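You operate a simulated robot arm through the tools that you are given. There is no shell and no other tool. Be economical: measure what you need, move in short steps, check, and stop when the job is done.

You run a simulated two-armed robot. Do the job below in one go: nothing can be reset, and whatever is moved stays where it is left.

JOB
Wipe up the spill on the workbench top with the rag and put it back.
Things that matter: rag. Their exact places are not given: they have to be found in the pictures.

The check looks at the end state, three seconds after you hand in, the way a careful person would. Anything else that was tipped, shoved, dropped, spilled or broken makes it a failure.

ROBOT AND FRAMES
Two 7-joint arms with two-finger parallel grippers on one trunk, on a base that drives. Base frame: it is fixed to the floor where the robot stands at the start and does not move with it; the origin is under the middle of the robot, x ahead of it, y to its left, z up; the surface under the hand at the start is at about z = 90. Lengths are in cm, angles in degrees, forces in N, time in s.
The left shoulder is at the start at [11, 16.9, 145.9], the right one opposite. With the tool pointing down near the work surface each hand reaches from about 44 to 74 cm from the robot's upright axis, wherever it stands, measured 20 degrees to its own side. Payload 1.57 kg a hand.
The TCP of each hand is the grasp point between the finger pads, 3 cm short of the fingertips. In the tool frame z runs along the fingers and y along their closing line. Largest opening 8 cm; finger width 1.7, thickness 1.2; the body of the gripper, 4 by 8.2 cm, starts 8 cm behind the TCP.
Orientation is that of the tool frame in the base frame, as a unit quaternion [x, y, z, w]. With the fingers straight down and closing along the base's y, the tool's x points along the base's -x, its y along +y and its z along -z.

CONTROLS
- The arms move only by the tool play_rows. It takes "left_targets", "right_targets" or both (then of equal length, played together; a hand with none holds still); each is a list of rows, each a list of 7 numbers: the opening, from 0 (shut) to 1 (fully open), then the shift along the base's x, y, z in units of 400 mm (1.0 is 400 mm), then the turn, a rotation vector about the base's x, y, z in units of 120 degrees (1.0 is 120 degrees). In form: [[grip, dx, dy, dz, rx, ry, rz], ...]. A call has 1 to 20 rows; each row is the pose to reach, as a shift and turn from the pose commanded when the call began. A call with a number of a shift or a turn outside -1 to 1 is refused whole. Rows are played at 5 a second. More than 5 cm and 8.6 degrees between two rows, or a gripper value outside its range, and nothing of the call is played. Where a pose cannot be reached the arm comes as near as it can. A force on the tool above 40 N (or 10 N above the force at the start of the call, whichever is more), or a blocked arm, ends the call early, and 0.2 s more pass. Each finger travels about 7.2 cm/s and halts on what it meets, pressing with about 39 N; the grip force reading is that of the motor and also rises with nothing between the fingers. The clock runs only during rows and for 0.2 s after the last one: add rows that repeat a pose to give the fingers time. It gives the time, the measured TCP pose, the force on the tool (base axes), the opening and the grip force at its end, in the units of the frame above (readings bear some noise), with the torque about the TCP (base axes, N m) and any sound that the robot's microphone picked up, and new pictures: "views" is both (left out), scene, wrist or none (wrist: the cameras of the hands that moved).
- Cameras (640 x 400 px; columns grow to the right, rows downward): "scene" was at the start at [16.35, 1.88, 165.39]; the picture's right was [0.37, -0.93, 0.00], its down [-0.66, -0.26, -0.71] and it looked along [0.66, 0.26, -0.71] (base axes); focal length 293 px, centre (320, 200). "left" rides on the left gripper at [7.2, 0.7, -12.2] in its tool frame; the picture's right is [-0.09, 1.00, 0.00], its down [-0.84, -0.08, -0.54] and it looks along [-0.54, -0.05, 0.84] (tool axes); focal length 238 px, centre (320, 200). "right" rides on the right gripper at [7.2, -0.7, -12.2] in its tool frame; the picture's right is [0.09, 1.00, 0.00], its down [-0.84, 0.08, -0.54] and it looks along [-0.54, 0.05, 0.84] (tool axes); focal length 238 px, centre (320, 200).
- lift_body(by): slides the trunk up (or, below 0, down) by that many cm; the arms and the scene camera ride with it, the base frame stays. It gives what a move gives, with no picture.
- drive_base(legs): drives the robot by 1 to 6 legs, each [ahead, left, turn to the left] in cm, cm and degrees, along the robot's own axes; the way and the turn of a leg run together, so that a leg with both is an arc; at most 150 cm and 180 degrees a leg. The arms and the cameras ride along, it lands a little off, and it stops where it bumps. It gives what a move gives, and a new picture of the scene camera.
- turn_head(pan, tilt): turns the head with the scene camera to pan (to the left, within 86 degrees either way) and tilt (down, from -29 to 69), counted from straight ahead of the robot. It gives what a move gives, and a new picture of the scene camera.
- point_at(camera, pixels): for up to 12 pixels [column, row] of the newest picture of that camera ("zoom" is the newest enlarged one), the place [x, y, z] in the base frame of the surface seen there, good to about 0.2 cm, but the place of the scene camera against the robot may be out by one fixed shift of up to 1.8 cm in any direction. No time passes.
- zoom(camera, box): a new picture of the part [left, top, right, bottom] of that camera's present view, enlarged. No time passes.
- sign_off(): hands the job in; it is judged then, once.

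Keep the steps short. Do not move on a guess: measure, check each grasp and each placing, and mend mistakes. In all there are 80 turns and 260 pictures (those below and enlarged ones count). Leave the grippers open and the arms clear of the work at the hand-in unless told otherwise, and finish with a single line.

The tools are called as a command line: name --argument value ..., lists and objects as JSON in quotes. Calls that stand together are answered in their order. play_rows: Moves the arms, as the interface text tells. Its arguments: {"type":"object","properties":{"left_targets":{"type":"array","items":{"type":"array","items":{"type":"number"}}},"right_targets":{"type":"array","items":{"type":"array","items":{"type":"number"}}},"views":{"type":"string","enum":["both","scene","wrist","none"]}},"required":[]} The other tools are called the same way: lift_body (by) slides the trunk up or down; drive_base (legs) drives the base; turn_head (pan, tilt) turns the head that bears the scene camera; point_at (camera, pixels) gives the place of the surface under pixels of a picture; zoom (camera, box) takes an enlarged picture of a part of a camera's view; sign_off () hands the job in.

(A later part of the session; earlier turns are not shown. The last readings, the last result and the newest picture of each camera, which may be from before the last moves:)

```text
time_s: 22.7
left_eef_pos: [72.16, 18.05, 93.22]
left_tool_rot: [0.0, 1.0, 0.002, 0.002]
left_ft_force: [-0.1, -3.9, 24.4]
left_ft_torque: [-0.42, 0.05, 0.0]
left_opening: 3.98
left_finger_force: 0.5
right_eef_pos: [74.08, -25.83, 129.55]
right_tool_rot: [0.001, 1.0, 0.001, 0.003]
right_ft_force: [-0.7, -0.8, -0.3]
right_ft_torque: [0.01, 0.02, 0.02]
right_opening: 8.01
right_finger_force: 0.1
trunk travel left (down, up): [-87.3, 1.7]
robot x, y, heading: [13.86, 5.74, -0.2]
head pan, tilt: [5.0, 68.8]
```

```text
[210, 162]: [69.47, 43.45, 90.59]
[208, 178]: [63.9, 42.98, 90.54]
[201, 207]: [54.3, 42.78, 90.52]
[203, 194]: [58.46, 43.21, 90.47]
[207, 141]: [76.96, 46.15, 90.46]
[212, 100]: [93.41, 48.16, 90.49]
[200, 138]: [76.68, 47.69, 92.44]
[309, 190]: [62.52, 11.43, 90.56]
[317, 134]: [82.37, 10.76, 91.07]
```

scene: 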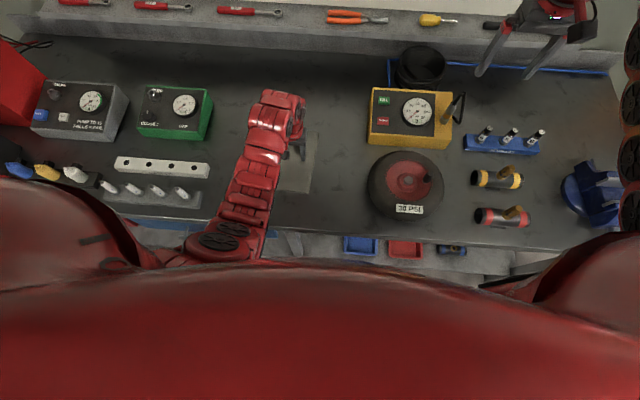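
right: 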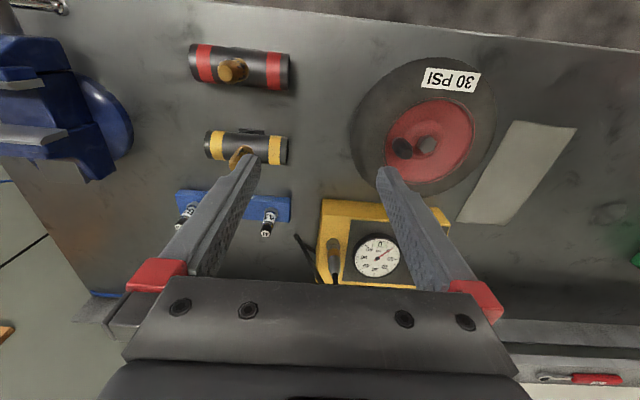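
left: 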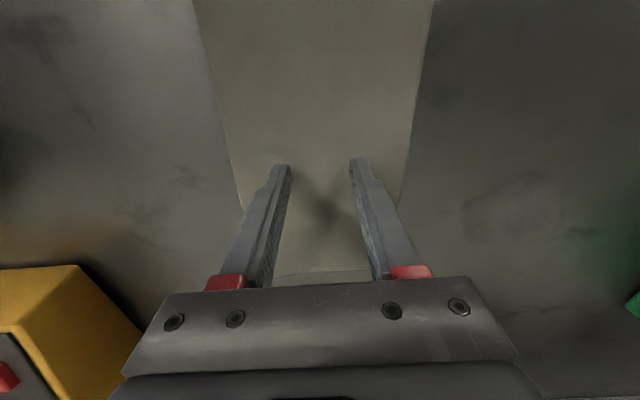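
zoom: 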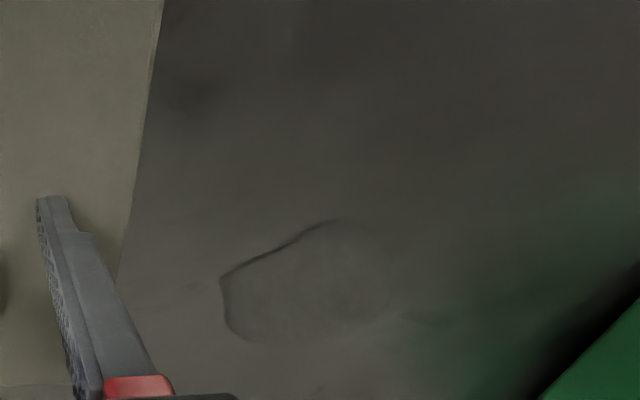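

Spill spans x 74–81.6, y 28.7–36.8; obstacles start at y≈43. Drag the rag so the pressed point comes over the spill middle [77.5, 33].

play_rows --left_targets '[[0.5, 0.01, 0.02, 0, 0, 0, 0], [0.5, 0.02, 0.05, 0, 0, 0, 0], [0.5, 0.035, 0.085, 0, 0, 0, 0], [0.5, 0.05, 0.12, 0, 0, 0, 0], [0.5, 0.065, 0.155, 0, 0, 0, 0], [0.5, 0.08, 0.19, 0, 0, 0, 0], [0.5, 0.09, 0.225, 0, 0, 0, 0], [0.5, 0.1, 0.26, 0, 0, 0, 0], [0.5, 0.11, 0.295, 0, 0, 0, 0], [0.5, 0.12, 0.33, 0, 0, 0, 0], [0.5, 0.13, 0.36, 0, 0, 0, 0], [0.5, 0.135, 0.375, 0, 0, 0, 0]]'

```text
time_s: 25.3
left_eef_pos: [77.65, 33.0, 93.19]
left_tool_rot: [0.001, 1.0, 0.002, 0.001]
left_ft_force: [-1.4, -4.7, 15.5]
left_ft_torque: [-0.34, 0.07, 0.01]
left_opening: 4.0
left_finger_force: 0.5
right_eef_pos: [74.19, -25.72, 129.64]
right_tool_rot: [0.001, 1.0, 0.001, 0.002]
right_ft_force: [0.5, -0.6, 0.4]
right_ft_torque: [0.01, 0.0, 0.04]
right_opening: 8.0
right_finger_force: 0.0
trunk travel left (down, up): [-87.3, 1.7]
robot x, y, heading: [13.94, 5.93, 0.1]
head pan, tilt: [5.0, 68.8]
```

scene: 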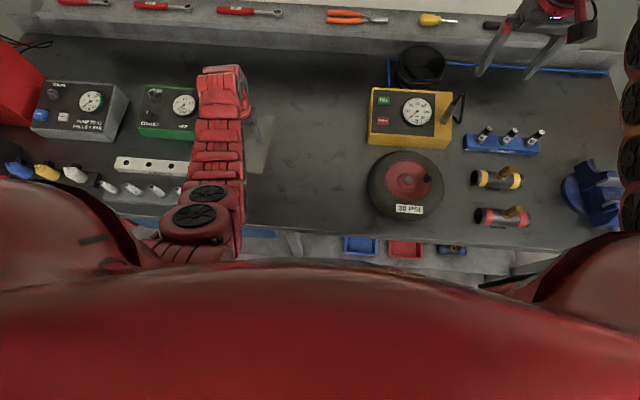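
left: 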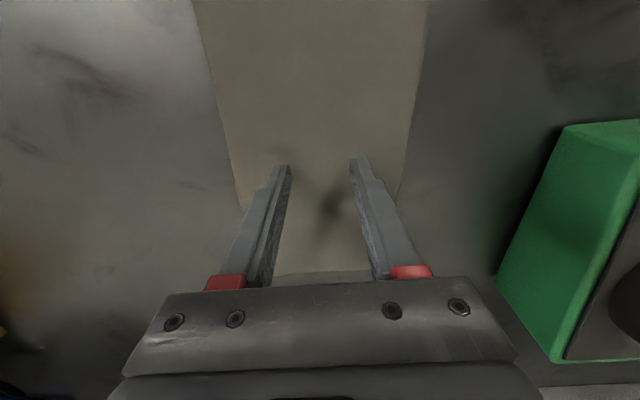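

Rag is over the spill, pressed at 15 N. Now rub back and forth: strokes in y from −7 to +3 cm at a few x offsets, pressing a hair more.

play_rows --left_targets '[[0.5, -0.04, 0.02, -0.001, 0, 0, 0], [0.5, -0.08, 0.05, -0.001, 0, 0, 0], [0.5, -0.08, 0, -0.001, 0, 0, 0], [0.5, -0.08, -0.06, -0.001, 0, 0, 0], [0.5, -0.08, -0.12, -0.001, 0, 0, 0], [0.5, -0.08, -0.18, -0.001, 0, 0, 0], [0.5, -0.03, -0.18, -0.001, 0, 0, 0], [0.5, -0.03, -0.12, -0.001, 0, 0, 0], [0.5, -0.03, -0.06, -0.001, 0, 0, 0], [0.5, -0.03, 0, -0.001, 0, 0, 0], [0.5, -0.03, 0.06, -0.001, 0, 0, 0], [0.5, 0.03, 0.06, -0.001, 0, 0, 0], [0.5, 0.03, 0, -0.001, 0, 0, 0], [0.5, 0.03, -0.06, -0.001, 0, 0, 0], [0.5, 0.03, -0.12, -0.001, 0, 0, 0], [0.5, 0.08, -0.12, -0.001, 0, 0, 0], [0.5, 0.08, -0.06, -0.001, 0, 0, 0], [0.5, 0.08, 0, -0.001, 0, 0, 0], [0.5, 0.08, 0.05, -0.001, 0, 0, 0], [0.5, 0.08, 0.05, -0.001, 0, 0, 0]]'

```text
time_s: 29.5
left_eef_pos: [80.3, 33.98, 93.16]
left_tool_rot: [0.0, 1.0, 0.003, 0.001]
left_ft_force: [-2.0, -0.5, 4.4]
left_ft_torque: [-0.08, 0.05, -0.03]
left_opening: 4.01
left_finger_force: 0.0
left hand out of reach, approached as far as the arm can: row 18, 19, 20
right_eef_pos: [74.1, -25.64, 129.56]
right_tool_rot: [0.0, 1.0, 0.0, 0.002]
right_ft_force: [-0.5, -0.7, -1.3]
right_ft_torque: [0.02, 0.01, 0.01]
right_opening: 8.01
right_finger_force: 0.1
trunk travel left (down, up): [-87.3, 1.7]
robot x, y, heading: [13.89, 5.91, -0.1]
head pan, tilt: [5.0, 68.8]
```

scene: 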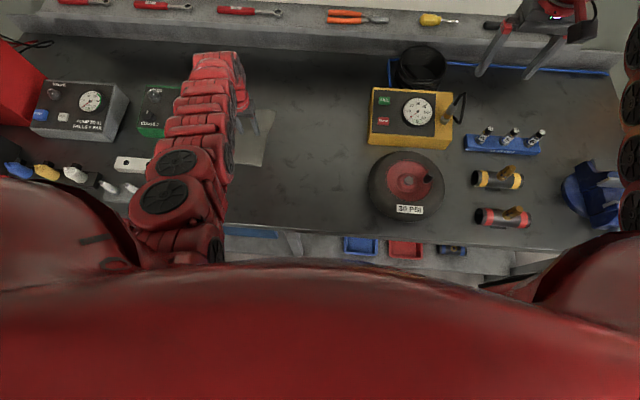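
left: 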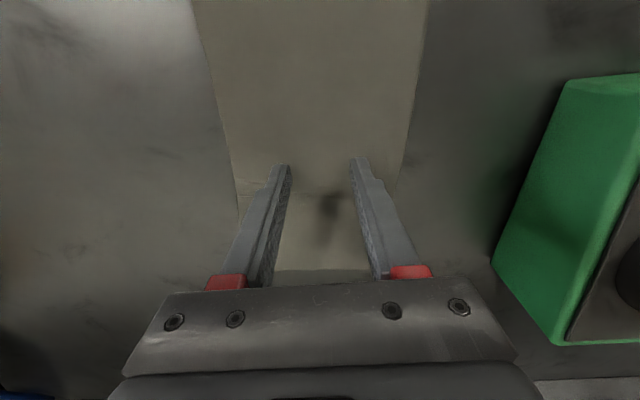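

The far corner was at the reach limit, force dropped to 4 N but the rag came along. Press a bit more, come back in x, and drag it clear (y≈18) to inspect.

play_rows --left_targets '[[0.5, -0.03, 0, -0.002, 0, 0, 0], [0.5, -0.06, 0, -0.003, 0, 0, 0], [0.5, -0.07, -0.04, -0.003, 0, 0, 0], [0.5, -0.07, -0.08, -0.003, 0, 0, 0], [0.5, -0.09, -0.12, -0.003, 0, 0, 0], [0.5, -0.11, -0.16, -0.003, 0, 0, 0], [0.5, -0.13, -0.2, -0.003, 0, 0, 0], [0.5, -0.15, -0.24, -0.003, 0, 0, 0], [0.5, -0.17, -0.28, -0.003, 0, 0, 0], [0.5, -0.19, -0.32, -0.003, 0, 0, 0], [0.5, -0.2, -0.36, -0.003, 0, 0, 0], [0.5, -0.2, -0.4, -0.003, 0, 0, 0]]'

zoom --camera "left" --box '[400, 40, 640, 280]'

zoom --camera "scene" --box '[180, 80, 340, 210]'

```text
time_s: 32.1
left_eef_pos: [72.24, 18.05, 93.16]
left_tool_rot: [0.001, 1.0, 0.002, 0.002]
left_ft_force: [-1.0, 6.1, 20.9]
left_ft_torque: [-0.01, 0.06, -0.05]
left_opening: 3.79
left_finger_force: 0.0
right_eef_pos: [74.09, -25.49, 129.49]
right_tool_rot: [0.0, 1.0, 0.0, 0.002]
right_ft_force: [-0.4, -0.2, 0.3]
right_ft_torque: [-0.01, -0.01, 0.06]
right_opening: 8.02
right_finger_force: 0.0
trunk travel left (down, up): [-87.3, 1.7]
robot x, y, heading: [13.78, 6.08, 0.0]
head pan, tilt: [5.0, 68.8]
```

scene: 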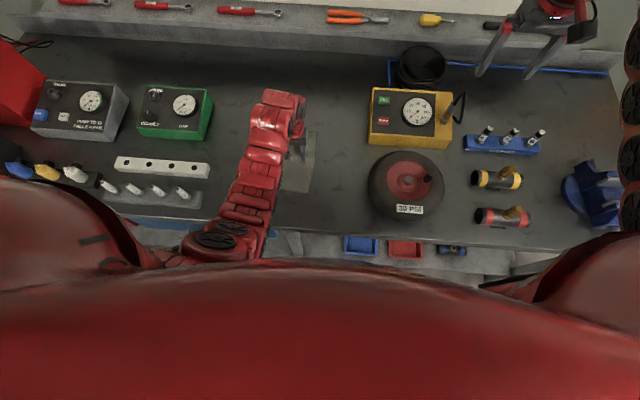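
left: 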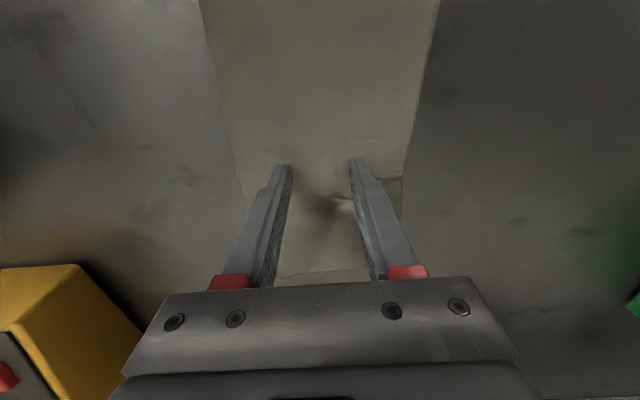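

```text
1.67 times, centred on (520, 160) of left
```

zoom: 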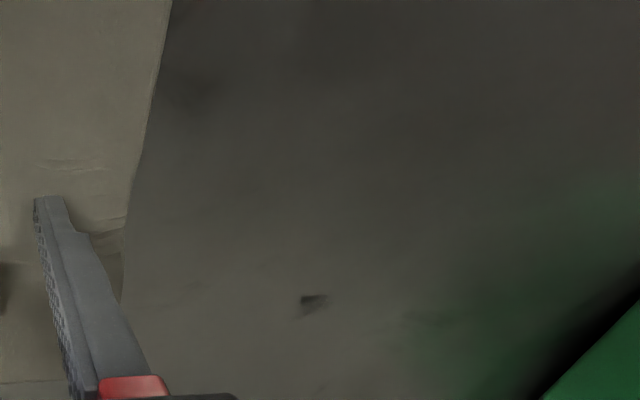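

```text
3.08 times, centred on (260, 145) of scene
```

zoom: 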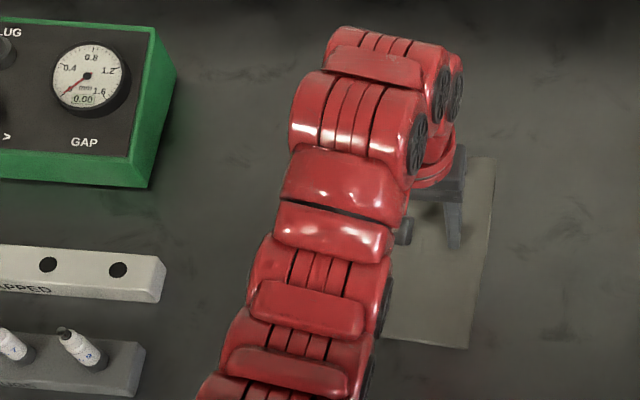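

The film is gone; a small dark fleck remains at [~79,33] that I'll check afterwards. Now drag the rag back to where it lay (pressed point back to [72.3, 7.2]).

play_rows --left_targets '[[0.5, 0, -0.02, 0, 0, 0, 0], [0.5, 0, -0.05, 0, 0, 0, 0], [0.5, 0, -0.08, 0, 0, 0, 0], [0.5, 0, -0.11, 0, 0, 0, 0], [0.5, 0, -0.14, 0, 0, 0, 0], [0.5, 0, -0.17, 0, 0, 0, 0], [0.5, 0, -0.2, 0, 0, 0, 0], [0.5, 0, -0.23, 0, 0, 0, 0], [0.5, 0, -0.255, 0, 0, 0, 0], [0.5, 0, -0.27, 0, 0, 0, 0], [0.5, 0, -0.27, 0, 0, 0, 0]]'

point_at --camera "left" --pixels '[[230, 140], [415, 140], [200, 40], [428, 40]]'

```text
time_s: 34.5
left_eef_pos: [72.28, 7.26, 93.12]
left_tool_rot: [0.0, 1.0, 0.001, 0.002]
left_ft_force: [1.0, 4.2, 16.1]
left_ft_torque: [0.02, 0.0, 0.04]
left_opening: 3.86
left_finger_force: 0.1
right_eef_pos: [74.15, -25.5, 129.73]
right_tool_rot: [0.001, 1.0, 0.0, 0.002]
right_ft_force: [-0.1, 0.4, -1.1]
right_ft_torque: [-0.02, -0.01, -0.03]
right_opening: 8.01
right_finger_force: 0.0
trunk travel left (down, up): [-87.3, 1.7]
robot x, y, heading: [13.55, 6.1, 0.1]
head pan, tilt: [5.0, 68.8]
```

scene: 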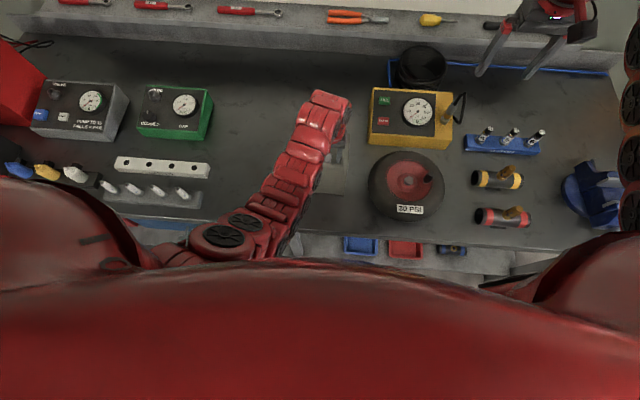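
left: 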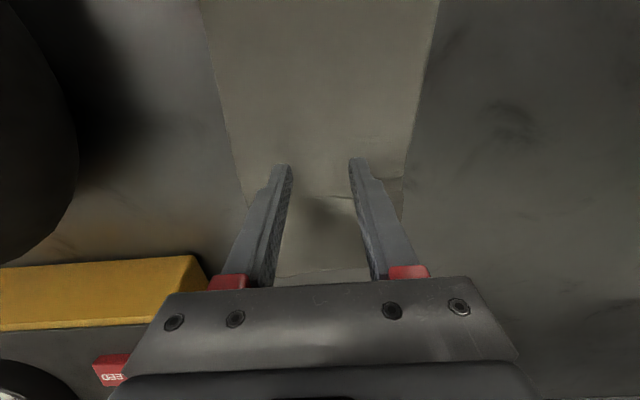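

```text
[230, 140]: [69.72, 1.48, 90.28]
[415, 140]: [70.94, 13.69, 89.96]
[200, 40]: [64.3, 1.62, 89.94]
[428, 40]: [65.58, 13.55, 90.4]
```

Rag is back within a few mm. Lift straight up slowly and move the hand away to check both places.

play_rows --left_targets '[[0.5, 0, 0, 0.02, 0, 0, 0], [0.5, 0, 0, 0.06, 0, 0, 0], [0.5, 0, 0, 0.14, 0, 0, 0], [0.5, 0, 0, 0.22, 0, 0, 0], [0.6, 0, 0.1, 0.22, 0, 0, 0], [0.7, -0.05, 0.2, 0.22, 0, 0, 0], [0.8, -0.1, 0.3, 0.22, 0, 0, 0], [1, -0.15, 0.4, 0.22, 0, 0, 0], [1, -0.15, 0.45, 0.22, 0, 0, 0]]'

zoom --camera "left" --box '[0, 0, 640, 400]'

zoom --camera "scene" --box '[200, 80, 380, 210]'

zoom --camera "right" --box '[400, 0, 640, 260]'

```text
time_s: 36.5
left_eef_pos: [66.48, 25.2, 101.99]
left_tool_rot: [0.001, 1.0, 0.001, 0.001]
left_ft_force: [0.0, 0.1, 0.2]
left_ft_torque: [0.0, -0.01, -0.03]
left_opening: 8.03
left_finger_force: 0.1
right_eef_pos: [74.3, -25.54, 129.6]
right_tool_rot: [0.001, 1.0, 0.001, 0.0]
right_ft_force: [0.6, 0.1, 0.2]
right_ft_torque: [0.0, -0.02, -0.01]
right_opening: 8.0
right_finger_force: 0.1
trunk travel left (down, up): [-87.3, 1.7]
robot x, y, heading: [13.83, 6.03, -0.1]
head pan, tilt: [5.0, 68.8]
```

scene: 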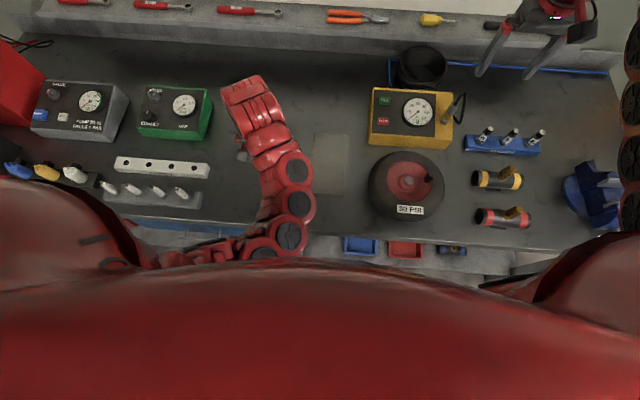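
left: 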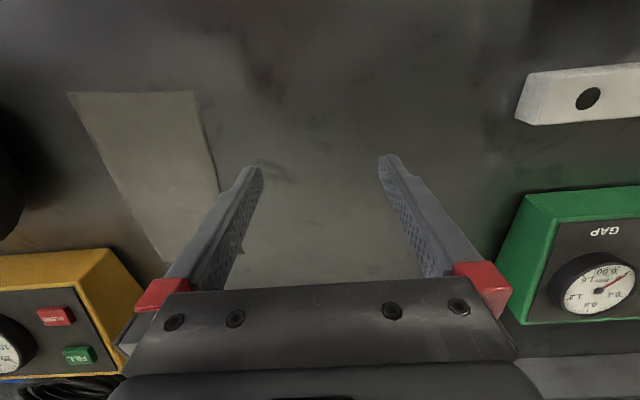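

```text
1.00 times, centred on (320, 200) of left (not enlarged: the box is as wide or as high as the picture)
```

zoom: 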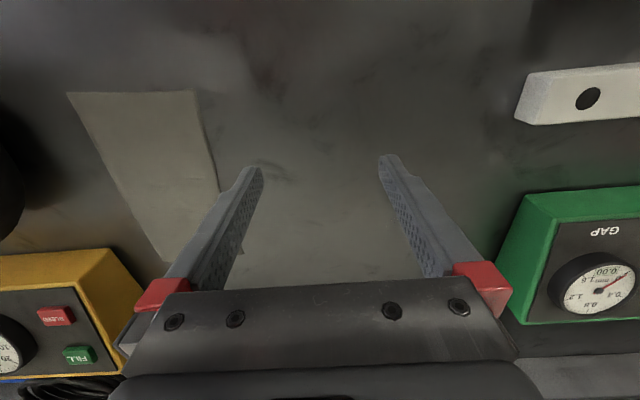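

```text
3.08 times, centred on (290, 145) of scene
```

zoom: 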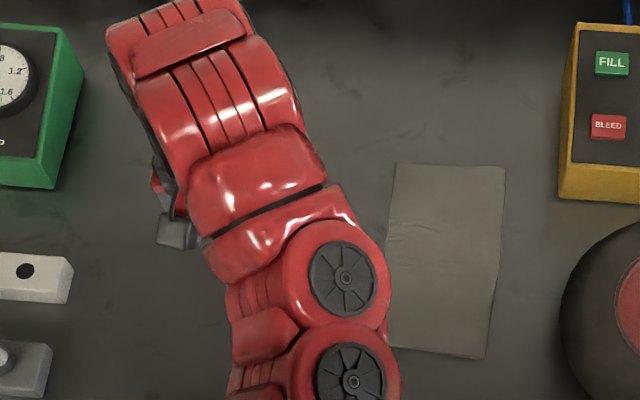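

```text
1.54 times, centred on (520, 130) of right
```

zoom: 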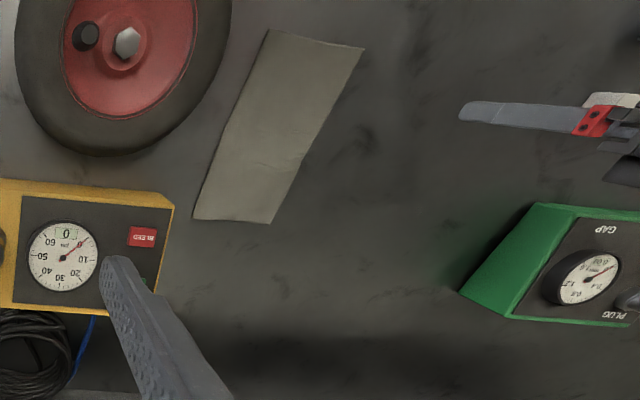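

Spill area in the left view lies between the fingers; enlarge it, and check rag corners from the right camera.

point_at --camera "zoom" --pixels '[[270, 31], [364, 48], [195, 218], [270, 222], [325, 130], [450, 230], [400, 230]]'

zoom --camera "left" --box '[210, 120, 430, 290]'

zoom --camera "right" --box '[500, 80, 640, 230]'

point_at --camera "left" --pixels '[[320, 200], [320, 270], [340, 230], [280, 175]]'

```text
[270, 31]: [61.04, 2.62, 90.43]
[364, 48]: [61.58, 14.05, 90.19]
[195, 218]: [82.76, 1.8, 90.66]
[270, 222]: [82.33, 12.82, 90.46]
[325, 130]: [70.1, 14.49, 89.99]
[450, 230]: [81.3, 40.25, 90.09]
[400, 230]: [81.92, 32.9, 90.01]
```

```text
2.35 times, centred on (320, 205) of left
```

zoom: 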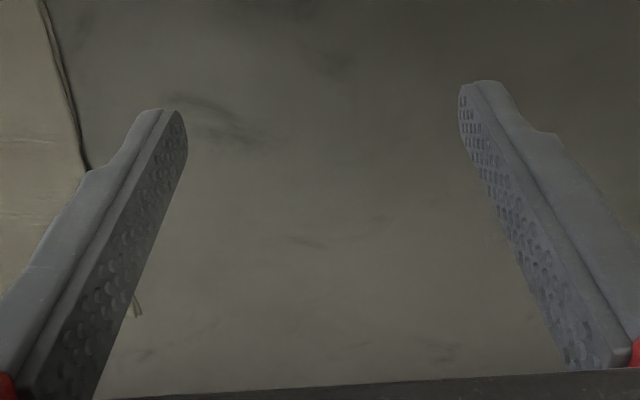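

```text
2.67 times, centred on (570, 155) of right
```

zoom: 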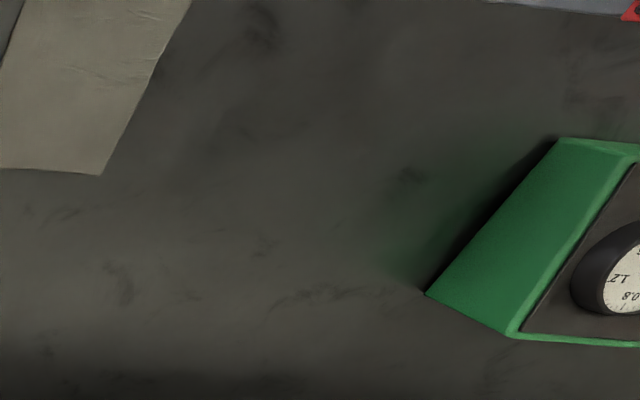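

```text
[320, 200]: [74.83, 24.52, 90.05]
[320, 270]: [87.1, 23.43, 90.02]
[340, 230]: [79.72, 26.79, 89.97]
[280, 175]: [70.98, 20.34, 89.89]
```

Film gone, rag corners within ~0.7 cm of the original. One last check on the small dark fleck: bring the left hand so the former spill is centred between its fingers.

play_rows --left_targets '[[1, -0.02, 0.1, 0, 0, 0, 0], [1, -0.05, 0.18, 0, 0, 0, 0], [1, -0.05, 0.18, 0, 0, 0, 0]]' --views "wrist"

zoom --camera "left" --box '[230, 140, 420, 290]'

point_at --camera "zoom" --pixels '[[320, 200], [320, 350], [200, 200], [420, 200]]'

```text
time_s: 37.3
left_eef_pos: [64.41, 32.32, 101.9]
left_tool_rot: [0.0, 1.0, 0.003, 0.002]
left_ft_force: [0.4, -0.1, -0.2]
left_ft_torque: [-0.01, 0.04, 0.02]
left_opening: 8.0
left_finger_force: 0.2
right_eef_pos: [74.31, -25.73, 129.51]
right_tool_rot: [0.002, 1.0, 0.001, 0.001]
right_ft_force: [0.4, 0.0, 0.9]
right_ft_torque: [0.03, -0.01, -0.02]
right_opening: 7.97
right_finger_force: 0.1
trunk travel left (down, up): [-87.3, 1.7]
robot x, y, heading: [13.76, 6.17, 0.1]
head pan, tilt: [5.0, 68.8]
```

left: 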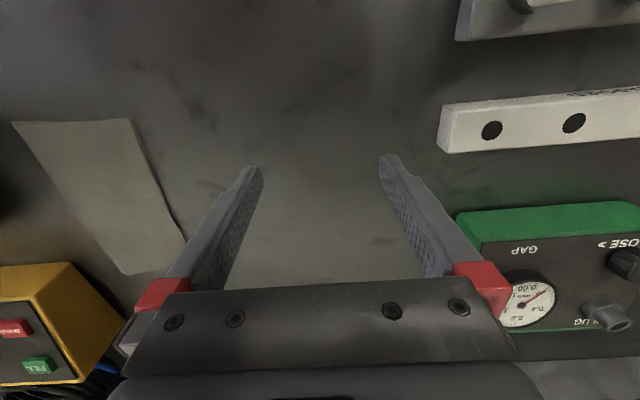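

```text
2.67 times, centred on (325, 215) of left
```

zoom: 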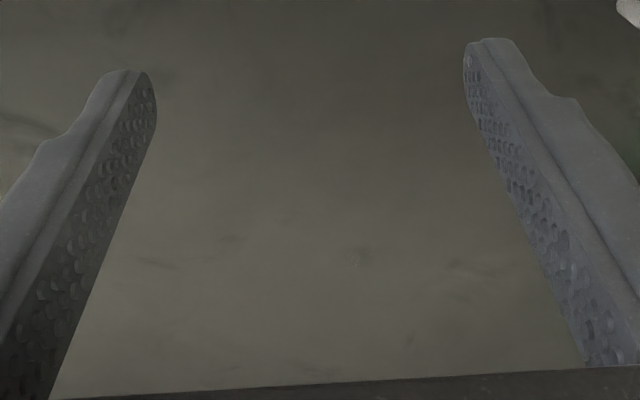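

```text
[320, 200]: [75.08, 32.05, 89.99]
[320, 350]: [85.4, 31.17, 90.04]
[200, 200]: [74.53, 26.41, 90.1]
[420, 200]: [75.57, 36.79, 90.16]
```

A tiny speck shows at zoom (355,257), about [78.8, 33.4]. Enlarging to see if it's residue.

zoom --camera "left" --box '[315, 215, 363, 245]'

zoom --camera "right" --box '[560, 120, 640, 170]'

point_at --camera "zoom" --pixels '[[320, 200], [100, 200], [200, 200], [320, 100], [320, 300]]'

```text
13.33 times, centred on (339, 230) of left
```

zoom: 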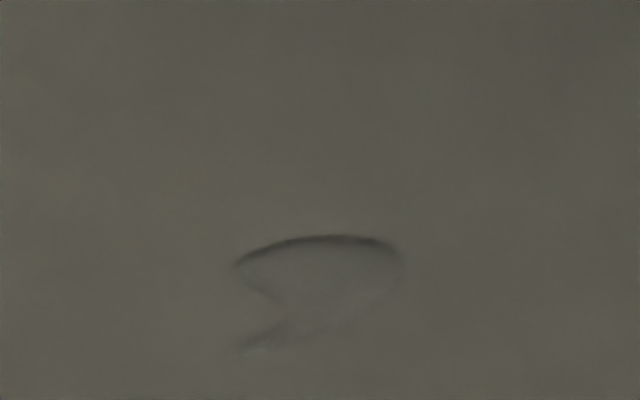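

```text
8.00 times, centred on (600, 145) of right
```

zoom: 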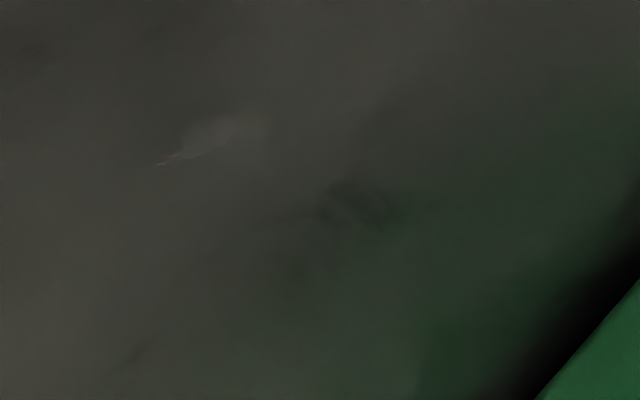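

```text
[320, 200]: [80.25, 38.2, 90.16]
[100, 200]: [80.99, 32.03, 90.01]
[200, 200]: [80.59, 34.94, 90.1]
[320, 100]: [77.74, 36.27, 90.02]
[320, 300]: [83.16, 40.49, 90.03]
```

That is a real remnant of the film (~1.5 cm) — the job isn't done. Locate it exactly, and lower the trunk 5 cm for a bit more reach (left tips stay ~4 cm over bare bench).

point_at --camera "left" --pixels '[[333, 234], [345, 234], [339, 239], [334, 241]]'

lift_body --by -5

```text
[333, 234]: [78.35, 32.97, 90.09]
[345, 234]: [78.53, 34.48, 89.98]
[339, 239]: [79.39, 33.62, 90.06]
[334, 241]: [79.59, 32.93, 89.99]
```

```text
time_s: 38.2
left_eef_pos: [64.42, 32.43, 97.01]
left_tool_rot: [0.0, 1.0, 0.001, 0.0]
left_ft_force: [-0.2, -0.5, -0.3]
left_ft_torque: [-0.01, -0.01, -0.02]
left_opening: 8.05
left_finger_force: 0.1
right_eef_pos: [74.22, -25.59, 124.56]
right_tool_rot: [0.001, 1.0, 0.0, 0.001]
right_ft_force: [-0.2, 0.0, -0.3]
right_ft_torque: [-0.03, -0.01, -0.02]
right_opening: 8.01
right_finger_force: 0.0
trunk travel left (down, up): [-82.3, 6.7]
robot x, y, heading: [13.66, 5.4, 0.0]
head pan, tilt: [5.0, 68.8]
```

Back to the rag centre with fingers nearly shut (opening ~1.6 cm) for a solid press.

play_rows --left_targets '[[0.8, 0.03, -0.1, 0, 0, 0, 0], [0.6, 0.06, -0.2, 0, 0, 0, 0], [0.4, 0.1, -0.3, 0, 0, 0, 0], [0.2, 0.14, -0.4, 0, 0, 0, 0], [0.2, 0.18, -0.5, 0, 0, 0, 0], [0.2, 0.198, -0.6, 0, 0, 0, 0], [0.2, 0.198, -0.612, -0.04, 0, 0, 0], [0.2, 0.198, -0.612, -0.08, 0, 0, 0], [0.2, 0.198, -0.612, -0.09, 0, 0, 0], [0.2, 0.198, -0.612, -0.09, 0, 0, 0]]' --views "wrist"

```text
time_s: 40.4
left_eef_pos: [72.35, 7.9, 93.33]
left_tool_rot: [0.0, 1.0, 0.002, 0.001]
left_ft_force: [-0.5, 0.2, 0.4]
left_ft_torque: [-0.01, -0.03, 0.0]
left_opening: 1.61
left_finger_force: 0.0
right_eef_pos: [74.31, -25.58, 124.56]
right_tool_rot: [0.001, 1.0, 0.0, 0.001]
right_ft_force: [0.2, -1.0, -0.1]
right_ft_torque: [0.04, -0.01, 0.04]
right_opening: 8.0
right_finger_force: 0.1
trunk travel left (down, up): [-82.3, 6.7]
robot x, y, heading: [14.05, 6.18, 0.1]
head pan, tilt: [5.0, 68.8]
```

left: 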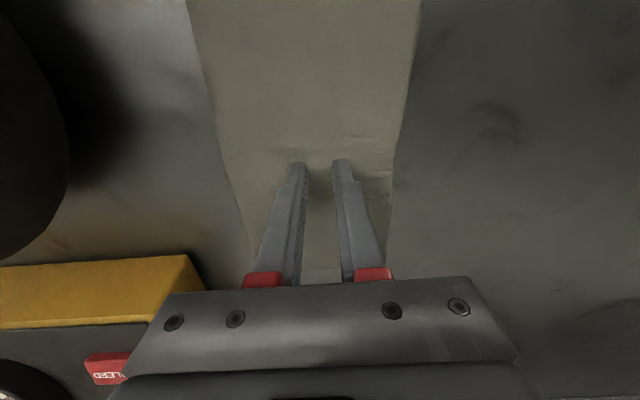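

Press onto the rag.

play_rows --left_targets '[[0.2, 0, -0.008, -0.004, 0, 0, 0], [0.2, 0, -0.008, -0.008, 0, 0, 0], [0.2, 0, -0.008, -0.008, 0, 0, 0]]' --views "none"

```text
time_s: 41.2
left_eef_pos: [72.34, 7.65, 93.04]
left_tool_rot: [-0.001, 1.0, 0.001, 0.004]
left_ft_force: [4.2, 3.3, 18.1]
left_ft_torque: [0.08, -0.1, -0.03]
left_opening: 1.59
left_finger_force: 0.1
right_eef_pos: [74.1, -25.52, 124.7]
right_tool_rot: [0.001, 1.0, 0.0, 0.002]
right_ft_force: [0.1, 1.0, -0.2]
right_ft_torque: [0.0, 0.0, -0.01]
right_opening: 8.0
right_finger_force: 0.1
trunk travel left (down, up): [-82.3, 6.7]
robot x, y, heading: [13.46, 6.0, 0.1]
head pan, tilt: [5.0, 68.8]
```

18 N pressed. Drag to [76, 32].

play_rows --left_targets '[[0.2, 0, 0.02, 0, 0, 0, 0], [0.2, 0, 0.05, 0, 0, 0, 0], [0.2, 0.005, 0.085, 0, 0, 0, 0], [0.2, 0.01, 0.12, 0, 0, 0, 0], [0.2, 0.015, 0.155, 0, 0, 0, 0], [0.2, 0.02, 0.19, 0, 0, 0, 0], [0.2, 0.025, 0.225, 0, 0, 0, 0], [0.2, 0.03, 0.26, 0, 0, 0, 0], [0.2, 0.035, 0.295, 0, 0, 0, 0], [0.2, 0.04, 0.33, 0, 0, 0, 0], [0.2, 0.05, 0.365, 0, 0, 0, 0], [0.2, 0.06, 0.4, 0, 0, 0, 0], [0.2, 0.07, 0.435, 0, 0, 0, 0], [0.2, 0.08, 0.47, 0, 0, 0, 0], [0.2, 0.09, 0.505, 0, 0, 0, 0], [0.2, 0.09, 0.54, 0, 0, 0, 0], [0.2, 0.09, 0.575, 0, 0, 0, 0], [0.2, 0.09, 0.605, 0, 0, 0, 0]]'

```text
time_s: 45.0
left_eef_pos: [75.86, 31.66, 93.15]
left_tool_rot: [0.001, 1.0, 0.002, 0.002]
left_ft_force: [1.3, -6.3, 19.8]
left_ft_torque: [-0.28, -0.04, 0.0]
left_opening: 1.66
left_finger_force: 0.0
right_eef_pos: [74.19, -25.86, 124.65]
right_tool_rot: [0.0, 1.0, 0.0, 0.002]
right_ft_force: [-0.4, 0.0, -0.3]
right_ft_torque: [0.01, 0.03, -0.02]
right_opening: 7.98
right_finger_force: 0.0
trunk travel left (down, up): [-82.3, 6.7]
robot x, y, heading: [13.87, 5.88, -0.0]
head pan, tilt: [5.0, 68.8]
```

scene: 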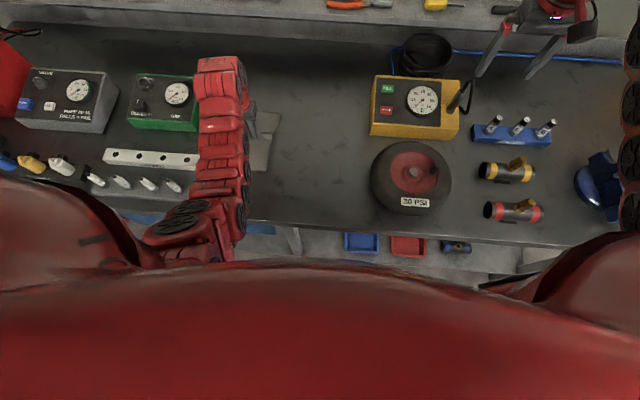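
left: 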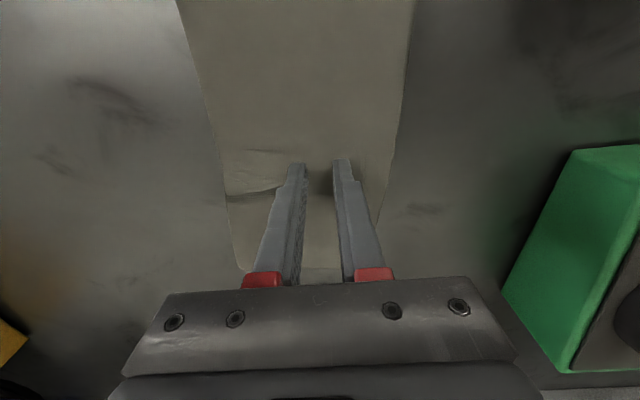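

Rag follows with slight creasing. Rub densely around the remnant: y −2…+5 cm at x offsets 0.8–4 cm.

play_rows --left_targets '[[0.2, 0.02, 0.03, -0.001, 0, 0, 0], [0.2, 0.02, 0.08, -0.001, 0, 0, 0], [0.2, 0.02, 0.12, -0.001, 0, 0, 0], [0.2, 0.045, 0.12, -0.001, 0, 0, 0], [0.2, 0.045, 0.07, -0.001, 0, 0, 0], [0.2, 0.045, 0.02, -0.001, 0, 0, 0], [0.2, 0.045, -0.03, -0.001, 0, 0, 0], [0.2, 0.07, -0.03, -0.001, 0, 0, 0], [0.2, 0.07, 0.02, -0.001, 0, 0, 0], [0.2, 0.07, 0.07, -0.001, 0, 0, 0], [0.2, 0.07, 0.12, -0.001, 0, 0, 0], [0.2, 0.09, 0.12, -0.001, 0, 0, 0], [0.2, 0.09, 0.07, -0.001, 0, 0, 0], [0.2, 0.09, 0.02, -0.001, 0, 0, 0], [0.2, 0.09, -0.03, -0.001, 0, 0, 0], [0.2, 0.1, 0.0, -0.001, 0, 0, 0], [0.2, 0.1, 0.04, -0.001, 0, 0, 0], [0.2, 0.06, 0.04, -0.001, 0, 0, 0], [0.2, 0.02, 0.04, -0.001, 0, 0, 0], [0.2, 0.02, 0.04, -0.001, 0, 0, 0]]'

```text
time_s: 49.2
left_eef_pos: [76.58, 33.49, 93.17]
left_tool_rot: [0.0, 1.0, 0.003, 0.003]
left_ft_force: [7.3, 1.6, 30.0]
left_ft_torque: [-0.13, -0.19, 0.04]
left_opening: 1.59
left_finger_force: 0.1
right_eef_pos: [74.18, -25.73, 124.68]
right_tool_rot: [0.001, 1.0, 0.001, 0.002]
right_ft_force: [-0.9, -0.9, 0.6]
right_ft_torque: [-0.02, 0.06, 0.01]
right_opening: 7.99
right_finger_force: 0.1
trunk travel left (down, up): [-82.3, 6.7]
robot x, y, heading: [13.67, 5.92, -0.1]
head pan, tilt: [5.0, 68.8]
```

scene: 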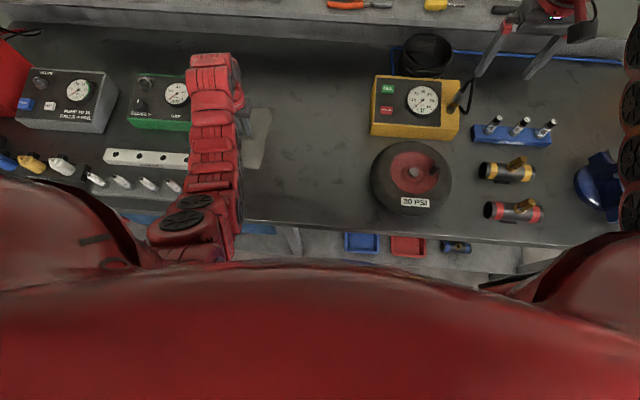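
left: 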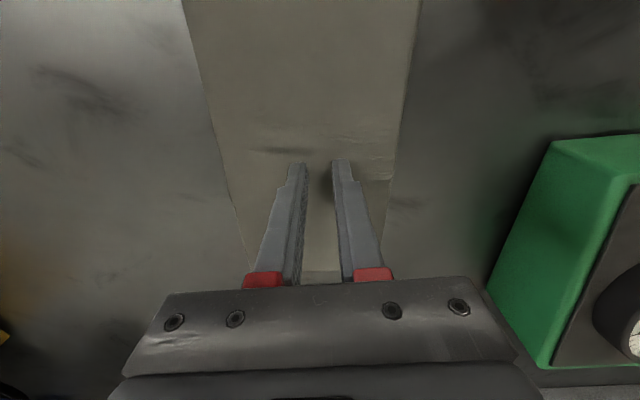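

Drag it back off the spot to [72.4, 18] and inspect.

play_rows --left_targets '[[0.2, -0.005, -0.02, 0.001, 0, 0, 0], [0.2, -0.01, -0.05, 0.001, 0, 0, 0], [0.2, -0.02, -0.085, 0.001, 0, 0, 0], [0.2, -0.03, -0.12, 0.001, 0, 0, 0], [0.2, -0.04, -0.155, 0.001, 0, 0, 0], [0.2, -0.05, -0.19, 0.001, 0, 0, 0], [0.2, -0.06, -0.225, 0.001, 0, 0, 0], [0.2, -0.07, -0.26, 0.001, 0, 0, 0], [0.2, -0.08, -0.295, 0.001, 0, 0, 0], [0.2, -0.09, -0.33, 0.001, 0, 0, 0], [0.2, -0.105, -0.365, 0.001, 0, 0, 0], [0.2, -0.105, -0.388, 0.001, 0, 0, 0]]' --views "wrist"

zoom --camera "left" --box '[440, 120, 600, 270]'

zoom --camera "right" --box '[520, 80, 640, 200]'

```text
time_s: 51.8
left_eef_pos: [72.33, 17.85, 93.21]
left_tool_rot: [0.0, 1.0, 0.001, 0.002]
left_ft_force: [0.3, 9.5, 30.8]
left_ft_torque: [0.15, 0.02, -0.01]
left_opening: 1.52
left_finger_force: 0.0
right_eef_pos: [73.93, -25.56, 124.71]
right_tool_rot: [0.001, 1.0, 0.0, 0.003]
right_ft_force: [1.4, 0.2, -0.3]
right_ft_torque: [-0.01, -0.01, -0.02]
right_opening: 7.99
right_finger_force: 0.1
trunk travel left (down, up): [-82.3, 6.7]
robot x, y, heading: [13.93, 6.02, 0.2]
head pan, tilt: [5.0, 68.8]
```

left: 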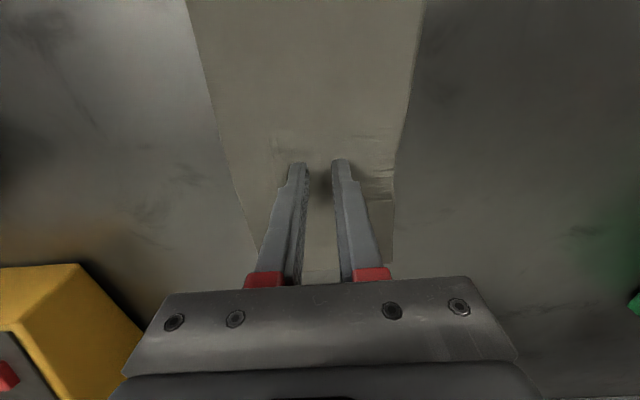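

```text
2.67 times, centred on (520, 195) of left
```

zoom: 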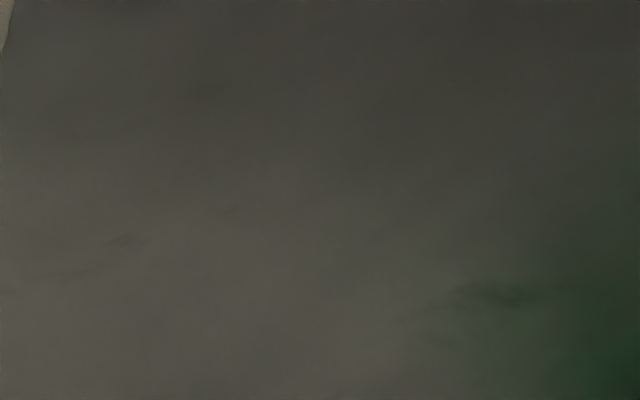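

```text
3.33 times, centred on (580, 140) of right
```

zoom: 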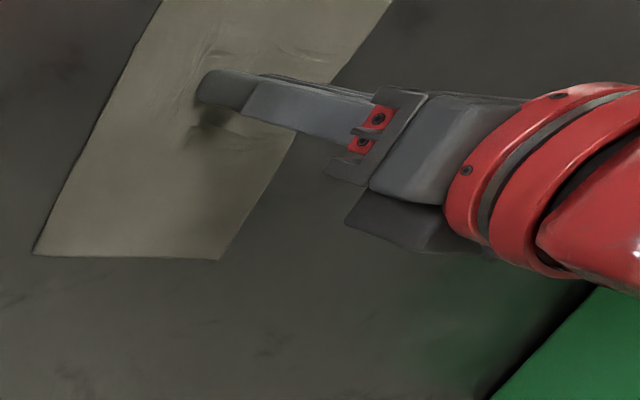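

The remnant is gone. Measure the rag's edges now to compute the return shift.

zoom --camera "left" --box '[160, 0, 480, 280]'

zoom --camera "right" --box '[480, 0, 640, 200]'

```text
1.43 times, centred on (320, 140) of left
```

zoom: 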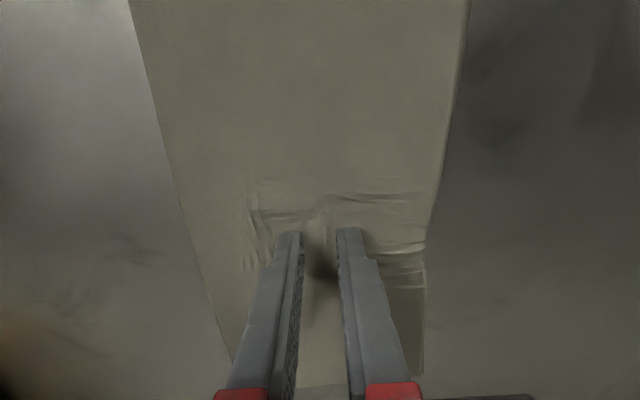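

```text
2.00 times, centred on (560, 100) of right
```

zoom: 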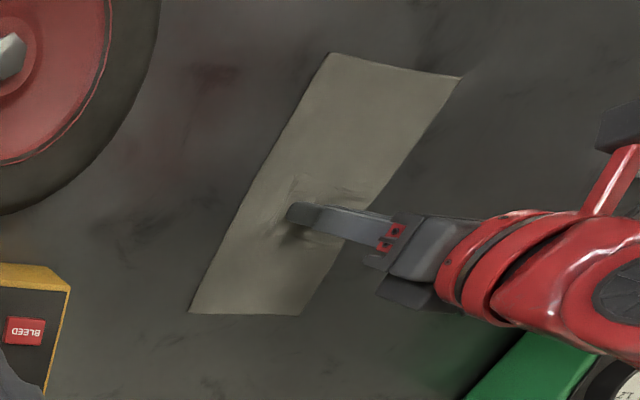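

point_at --camera "zoom" --pixels '[[331, 53], [459, 76], [190, 312], [299, 314]]'

```text
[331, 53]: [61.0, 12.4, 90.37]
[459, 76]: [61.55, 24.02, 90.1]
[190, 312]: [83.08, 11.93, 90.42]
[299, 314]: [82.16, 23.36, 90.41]
```

Average offset from the original corners is −10.6 cm in y, none in x. Drag it back by that.

play_rows --left_targets '[[0.2, 0, -0.02, 0.001, 0, 0, 0], [0.2, 0, -0.05, 0.001, 0, 0, 0], [0.2, 0, -0.08, 0.001, 0, 0, 0], [0.2, 0, -0.11, 0.001, 0, 0, 0], [0.2, 0, -0.14, 0.001, 0, 0, 0], [0.2, 0, -0.17, 0.001, 0, 0, 0], [0.2, 0, -0.2, 0.001, 0, 0, 0], [0.2, 0, -0.23, 0.001, 0, 0, 0], [0.2, 0, -0.255, 0.001, 0, 0, 0], [0.2, 0, -0.267, 0.001, 0, 0, 0], [0.2, 0, -0.267, 0.001, 0, 0, 0]]' --views "none"

zoom --camera "right" --box '[480, 0, 640, 200]'

```text
time_s: 54.2
left_eef_pos: [72.41, 7.3, 93.23]
left_tool_rot: [0.0, 1.0, 0.001, 0.003]
left_ft_force: [0.3, 5.0, 19.9]
left_ft_torque: [0.11, -0.02, 0.01]
left_opening: 1.55
left_finger_force: 0.0
right_eef_pos: [74.22, -25.64, 124.71]
right_tool_rot: [0.001, 1.0, -0.001, 0.001]
right_ft_force: [0.3, 0.1, 0.4]
right_ft_torque: [0.03, 0.01, 0.0]
right_opening: 8.02
right_finger_force: 0.1
trunk travel left (down, up): [-82.3, 6.7]
robot x, y, heading: [13.87, 5.85, -0.2]
head pan, tilt: [5.0, 68.8]
```

```text
2.00 times, centred on (560, 100) of right
```

zoom: 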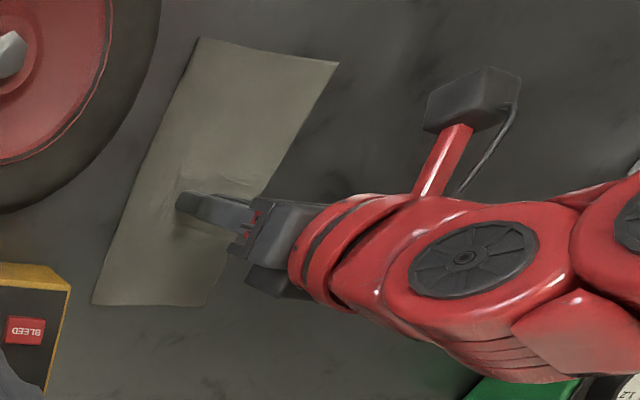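

Back in place. Lift straight up, open, and move the hand away to [~64,32].

play_rows --left_targets '[[0.2, 0, 0, 0.02, 0, 0, 0], [0.2, 0, 0, 0.06, 0, 0, 0], [0.2, 0, 0, 0.14, 0, 0, 0], [0.3, 0, 0, 0.22, 0, 0, 0], [0.5, -0.02, 0.1, 0.22, 0, 0, 0], [0.7, -0.05, 0.2, 0.22, 0, 0, 0], [0.8, -0.1, 0.3, 0.22, 0, 0, 0], [1, -0.15, 0.4, 0.22, 0, 0, 0], [1, -0.18, 0.5, 0.22, 0, 0, 0], [1, -0.2, 0.6, 0.22, 0, 0, 0], [1, -0.2, 0.625, 0.22, 0, 0, 0], [1, -0.2, 0.625, 0.22, 0, 0, 0]]'

zoom --camera "left" --box '[240, 150, 400, 280]'

zoom --camera "left" --box '[300, 200, 380, 250]'

zoom --camera "right" --box '[480, 0, 640, 200]'

point_at --camera "zoom" --pixels '[[202, 38], [338, 63], [94, 302], [205, 304]]'

```text
time_s: 56.8
left_eef_pos: [64.63, 28.64, 100.88]
left_tool_rot: [-0.001, 1.0, 0.0, 0.002]
left_ft_force: [0.2, -0.3, -0.6]
left_ft_torque: [0.0, 0.01, 0.01]
left_opening: 8.0
left_finger_force: 0.2
left hand out of reach, approached as far as the arm can: row 7, 8, 9, 10, 11, 12
right_eef_pos: [74.22, -25.53, 124.54]
right_tool_rot: [0.0, 1.0, 0.0, 0.001]
right_ft_force: [-0.1, 0.3, -0.3]
right_ft_torque: [0.0, 0.03, 0.02]
right_opening: 8.01
right_finger_force: 0.0
trunk travel left (down, up): [-82.3, 6.7]
robot x, y, heading: [13.7, 5.83, 0.0]
head pan, tilt: [5.0, 68.8]
```

scene: 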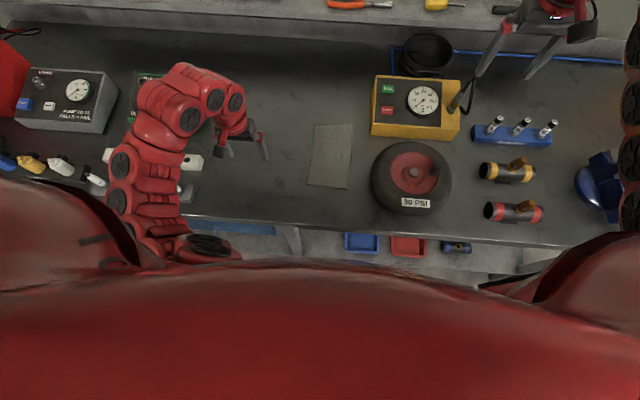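
left: 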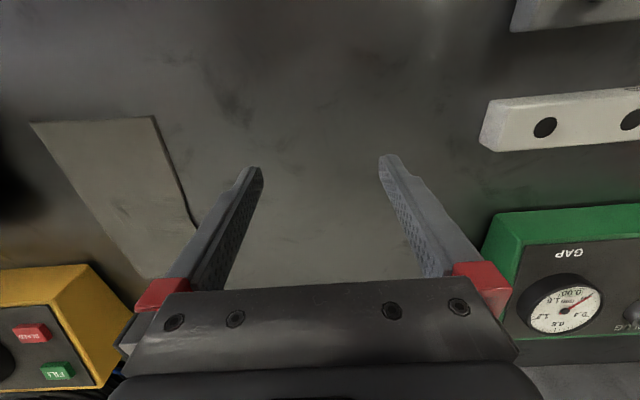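

```text
3.08 times, centred on (320, 215) of left
```

zoom: 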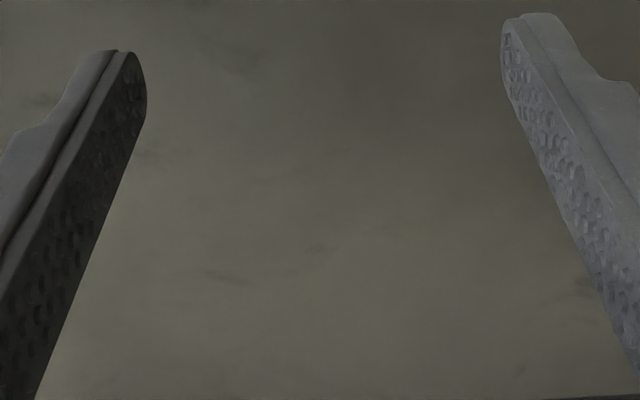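

```text
8.00 times, centred on (340, 225) of left
```

zoom: 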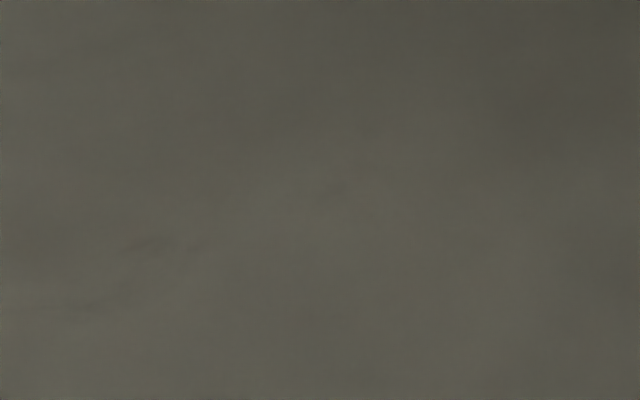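

```text
2.00 times, centred on (560, 100) of right
```

zoom: 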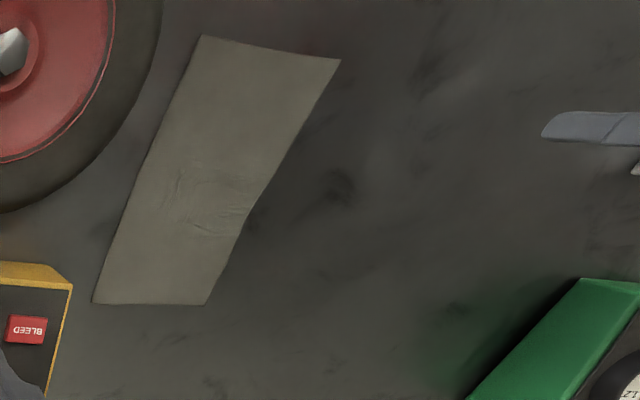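

```text
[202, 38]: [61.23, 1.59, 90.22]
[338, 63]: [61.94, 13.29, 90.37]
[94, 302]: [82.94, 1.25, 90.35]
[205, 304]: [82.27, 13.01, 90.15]
```

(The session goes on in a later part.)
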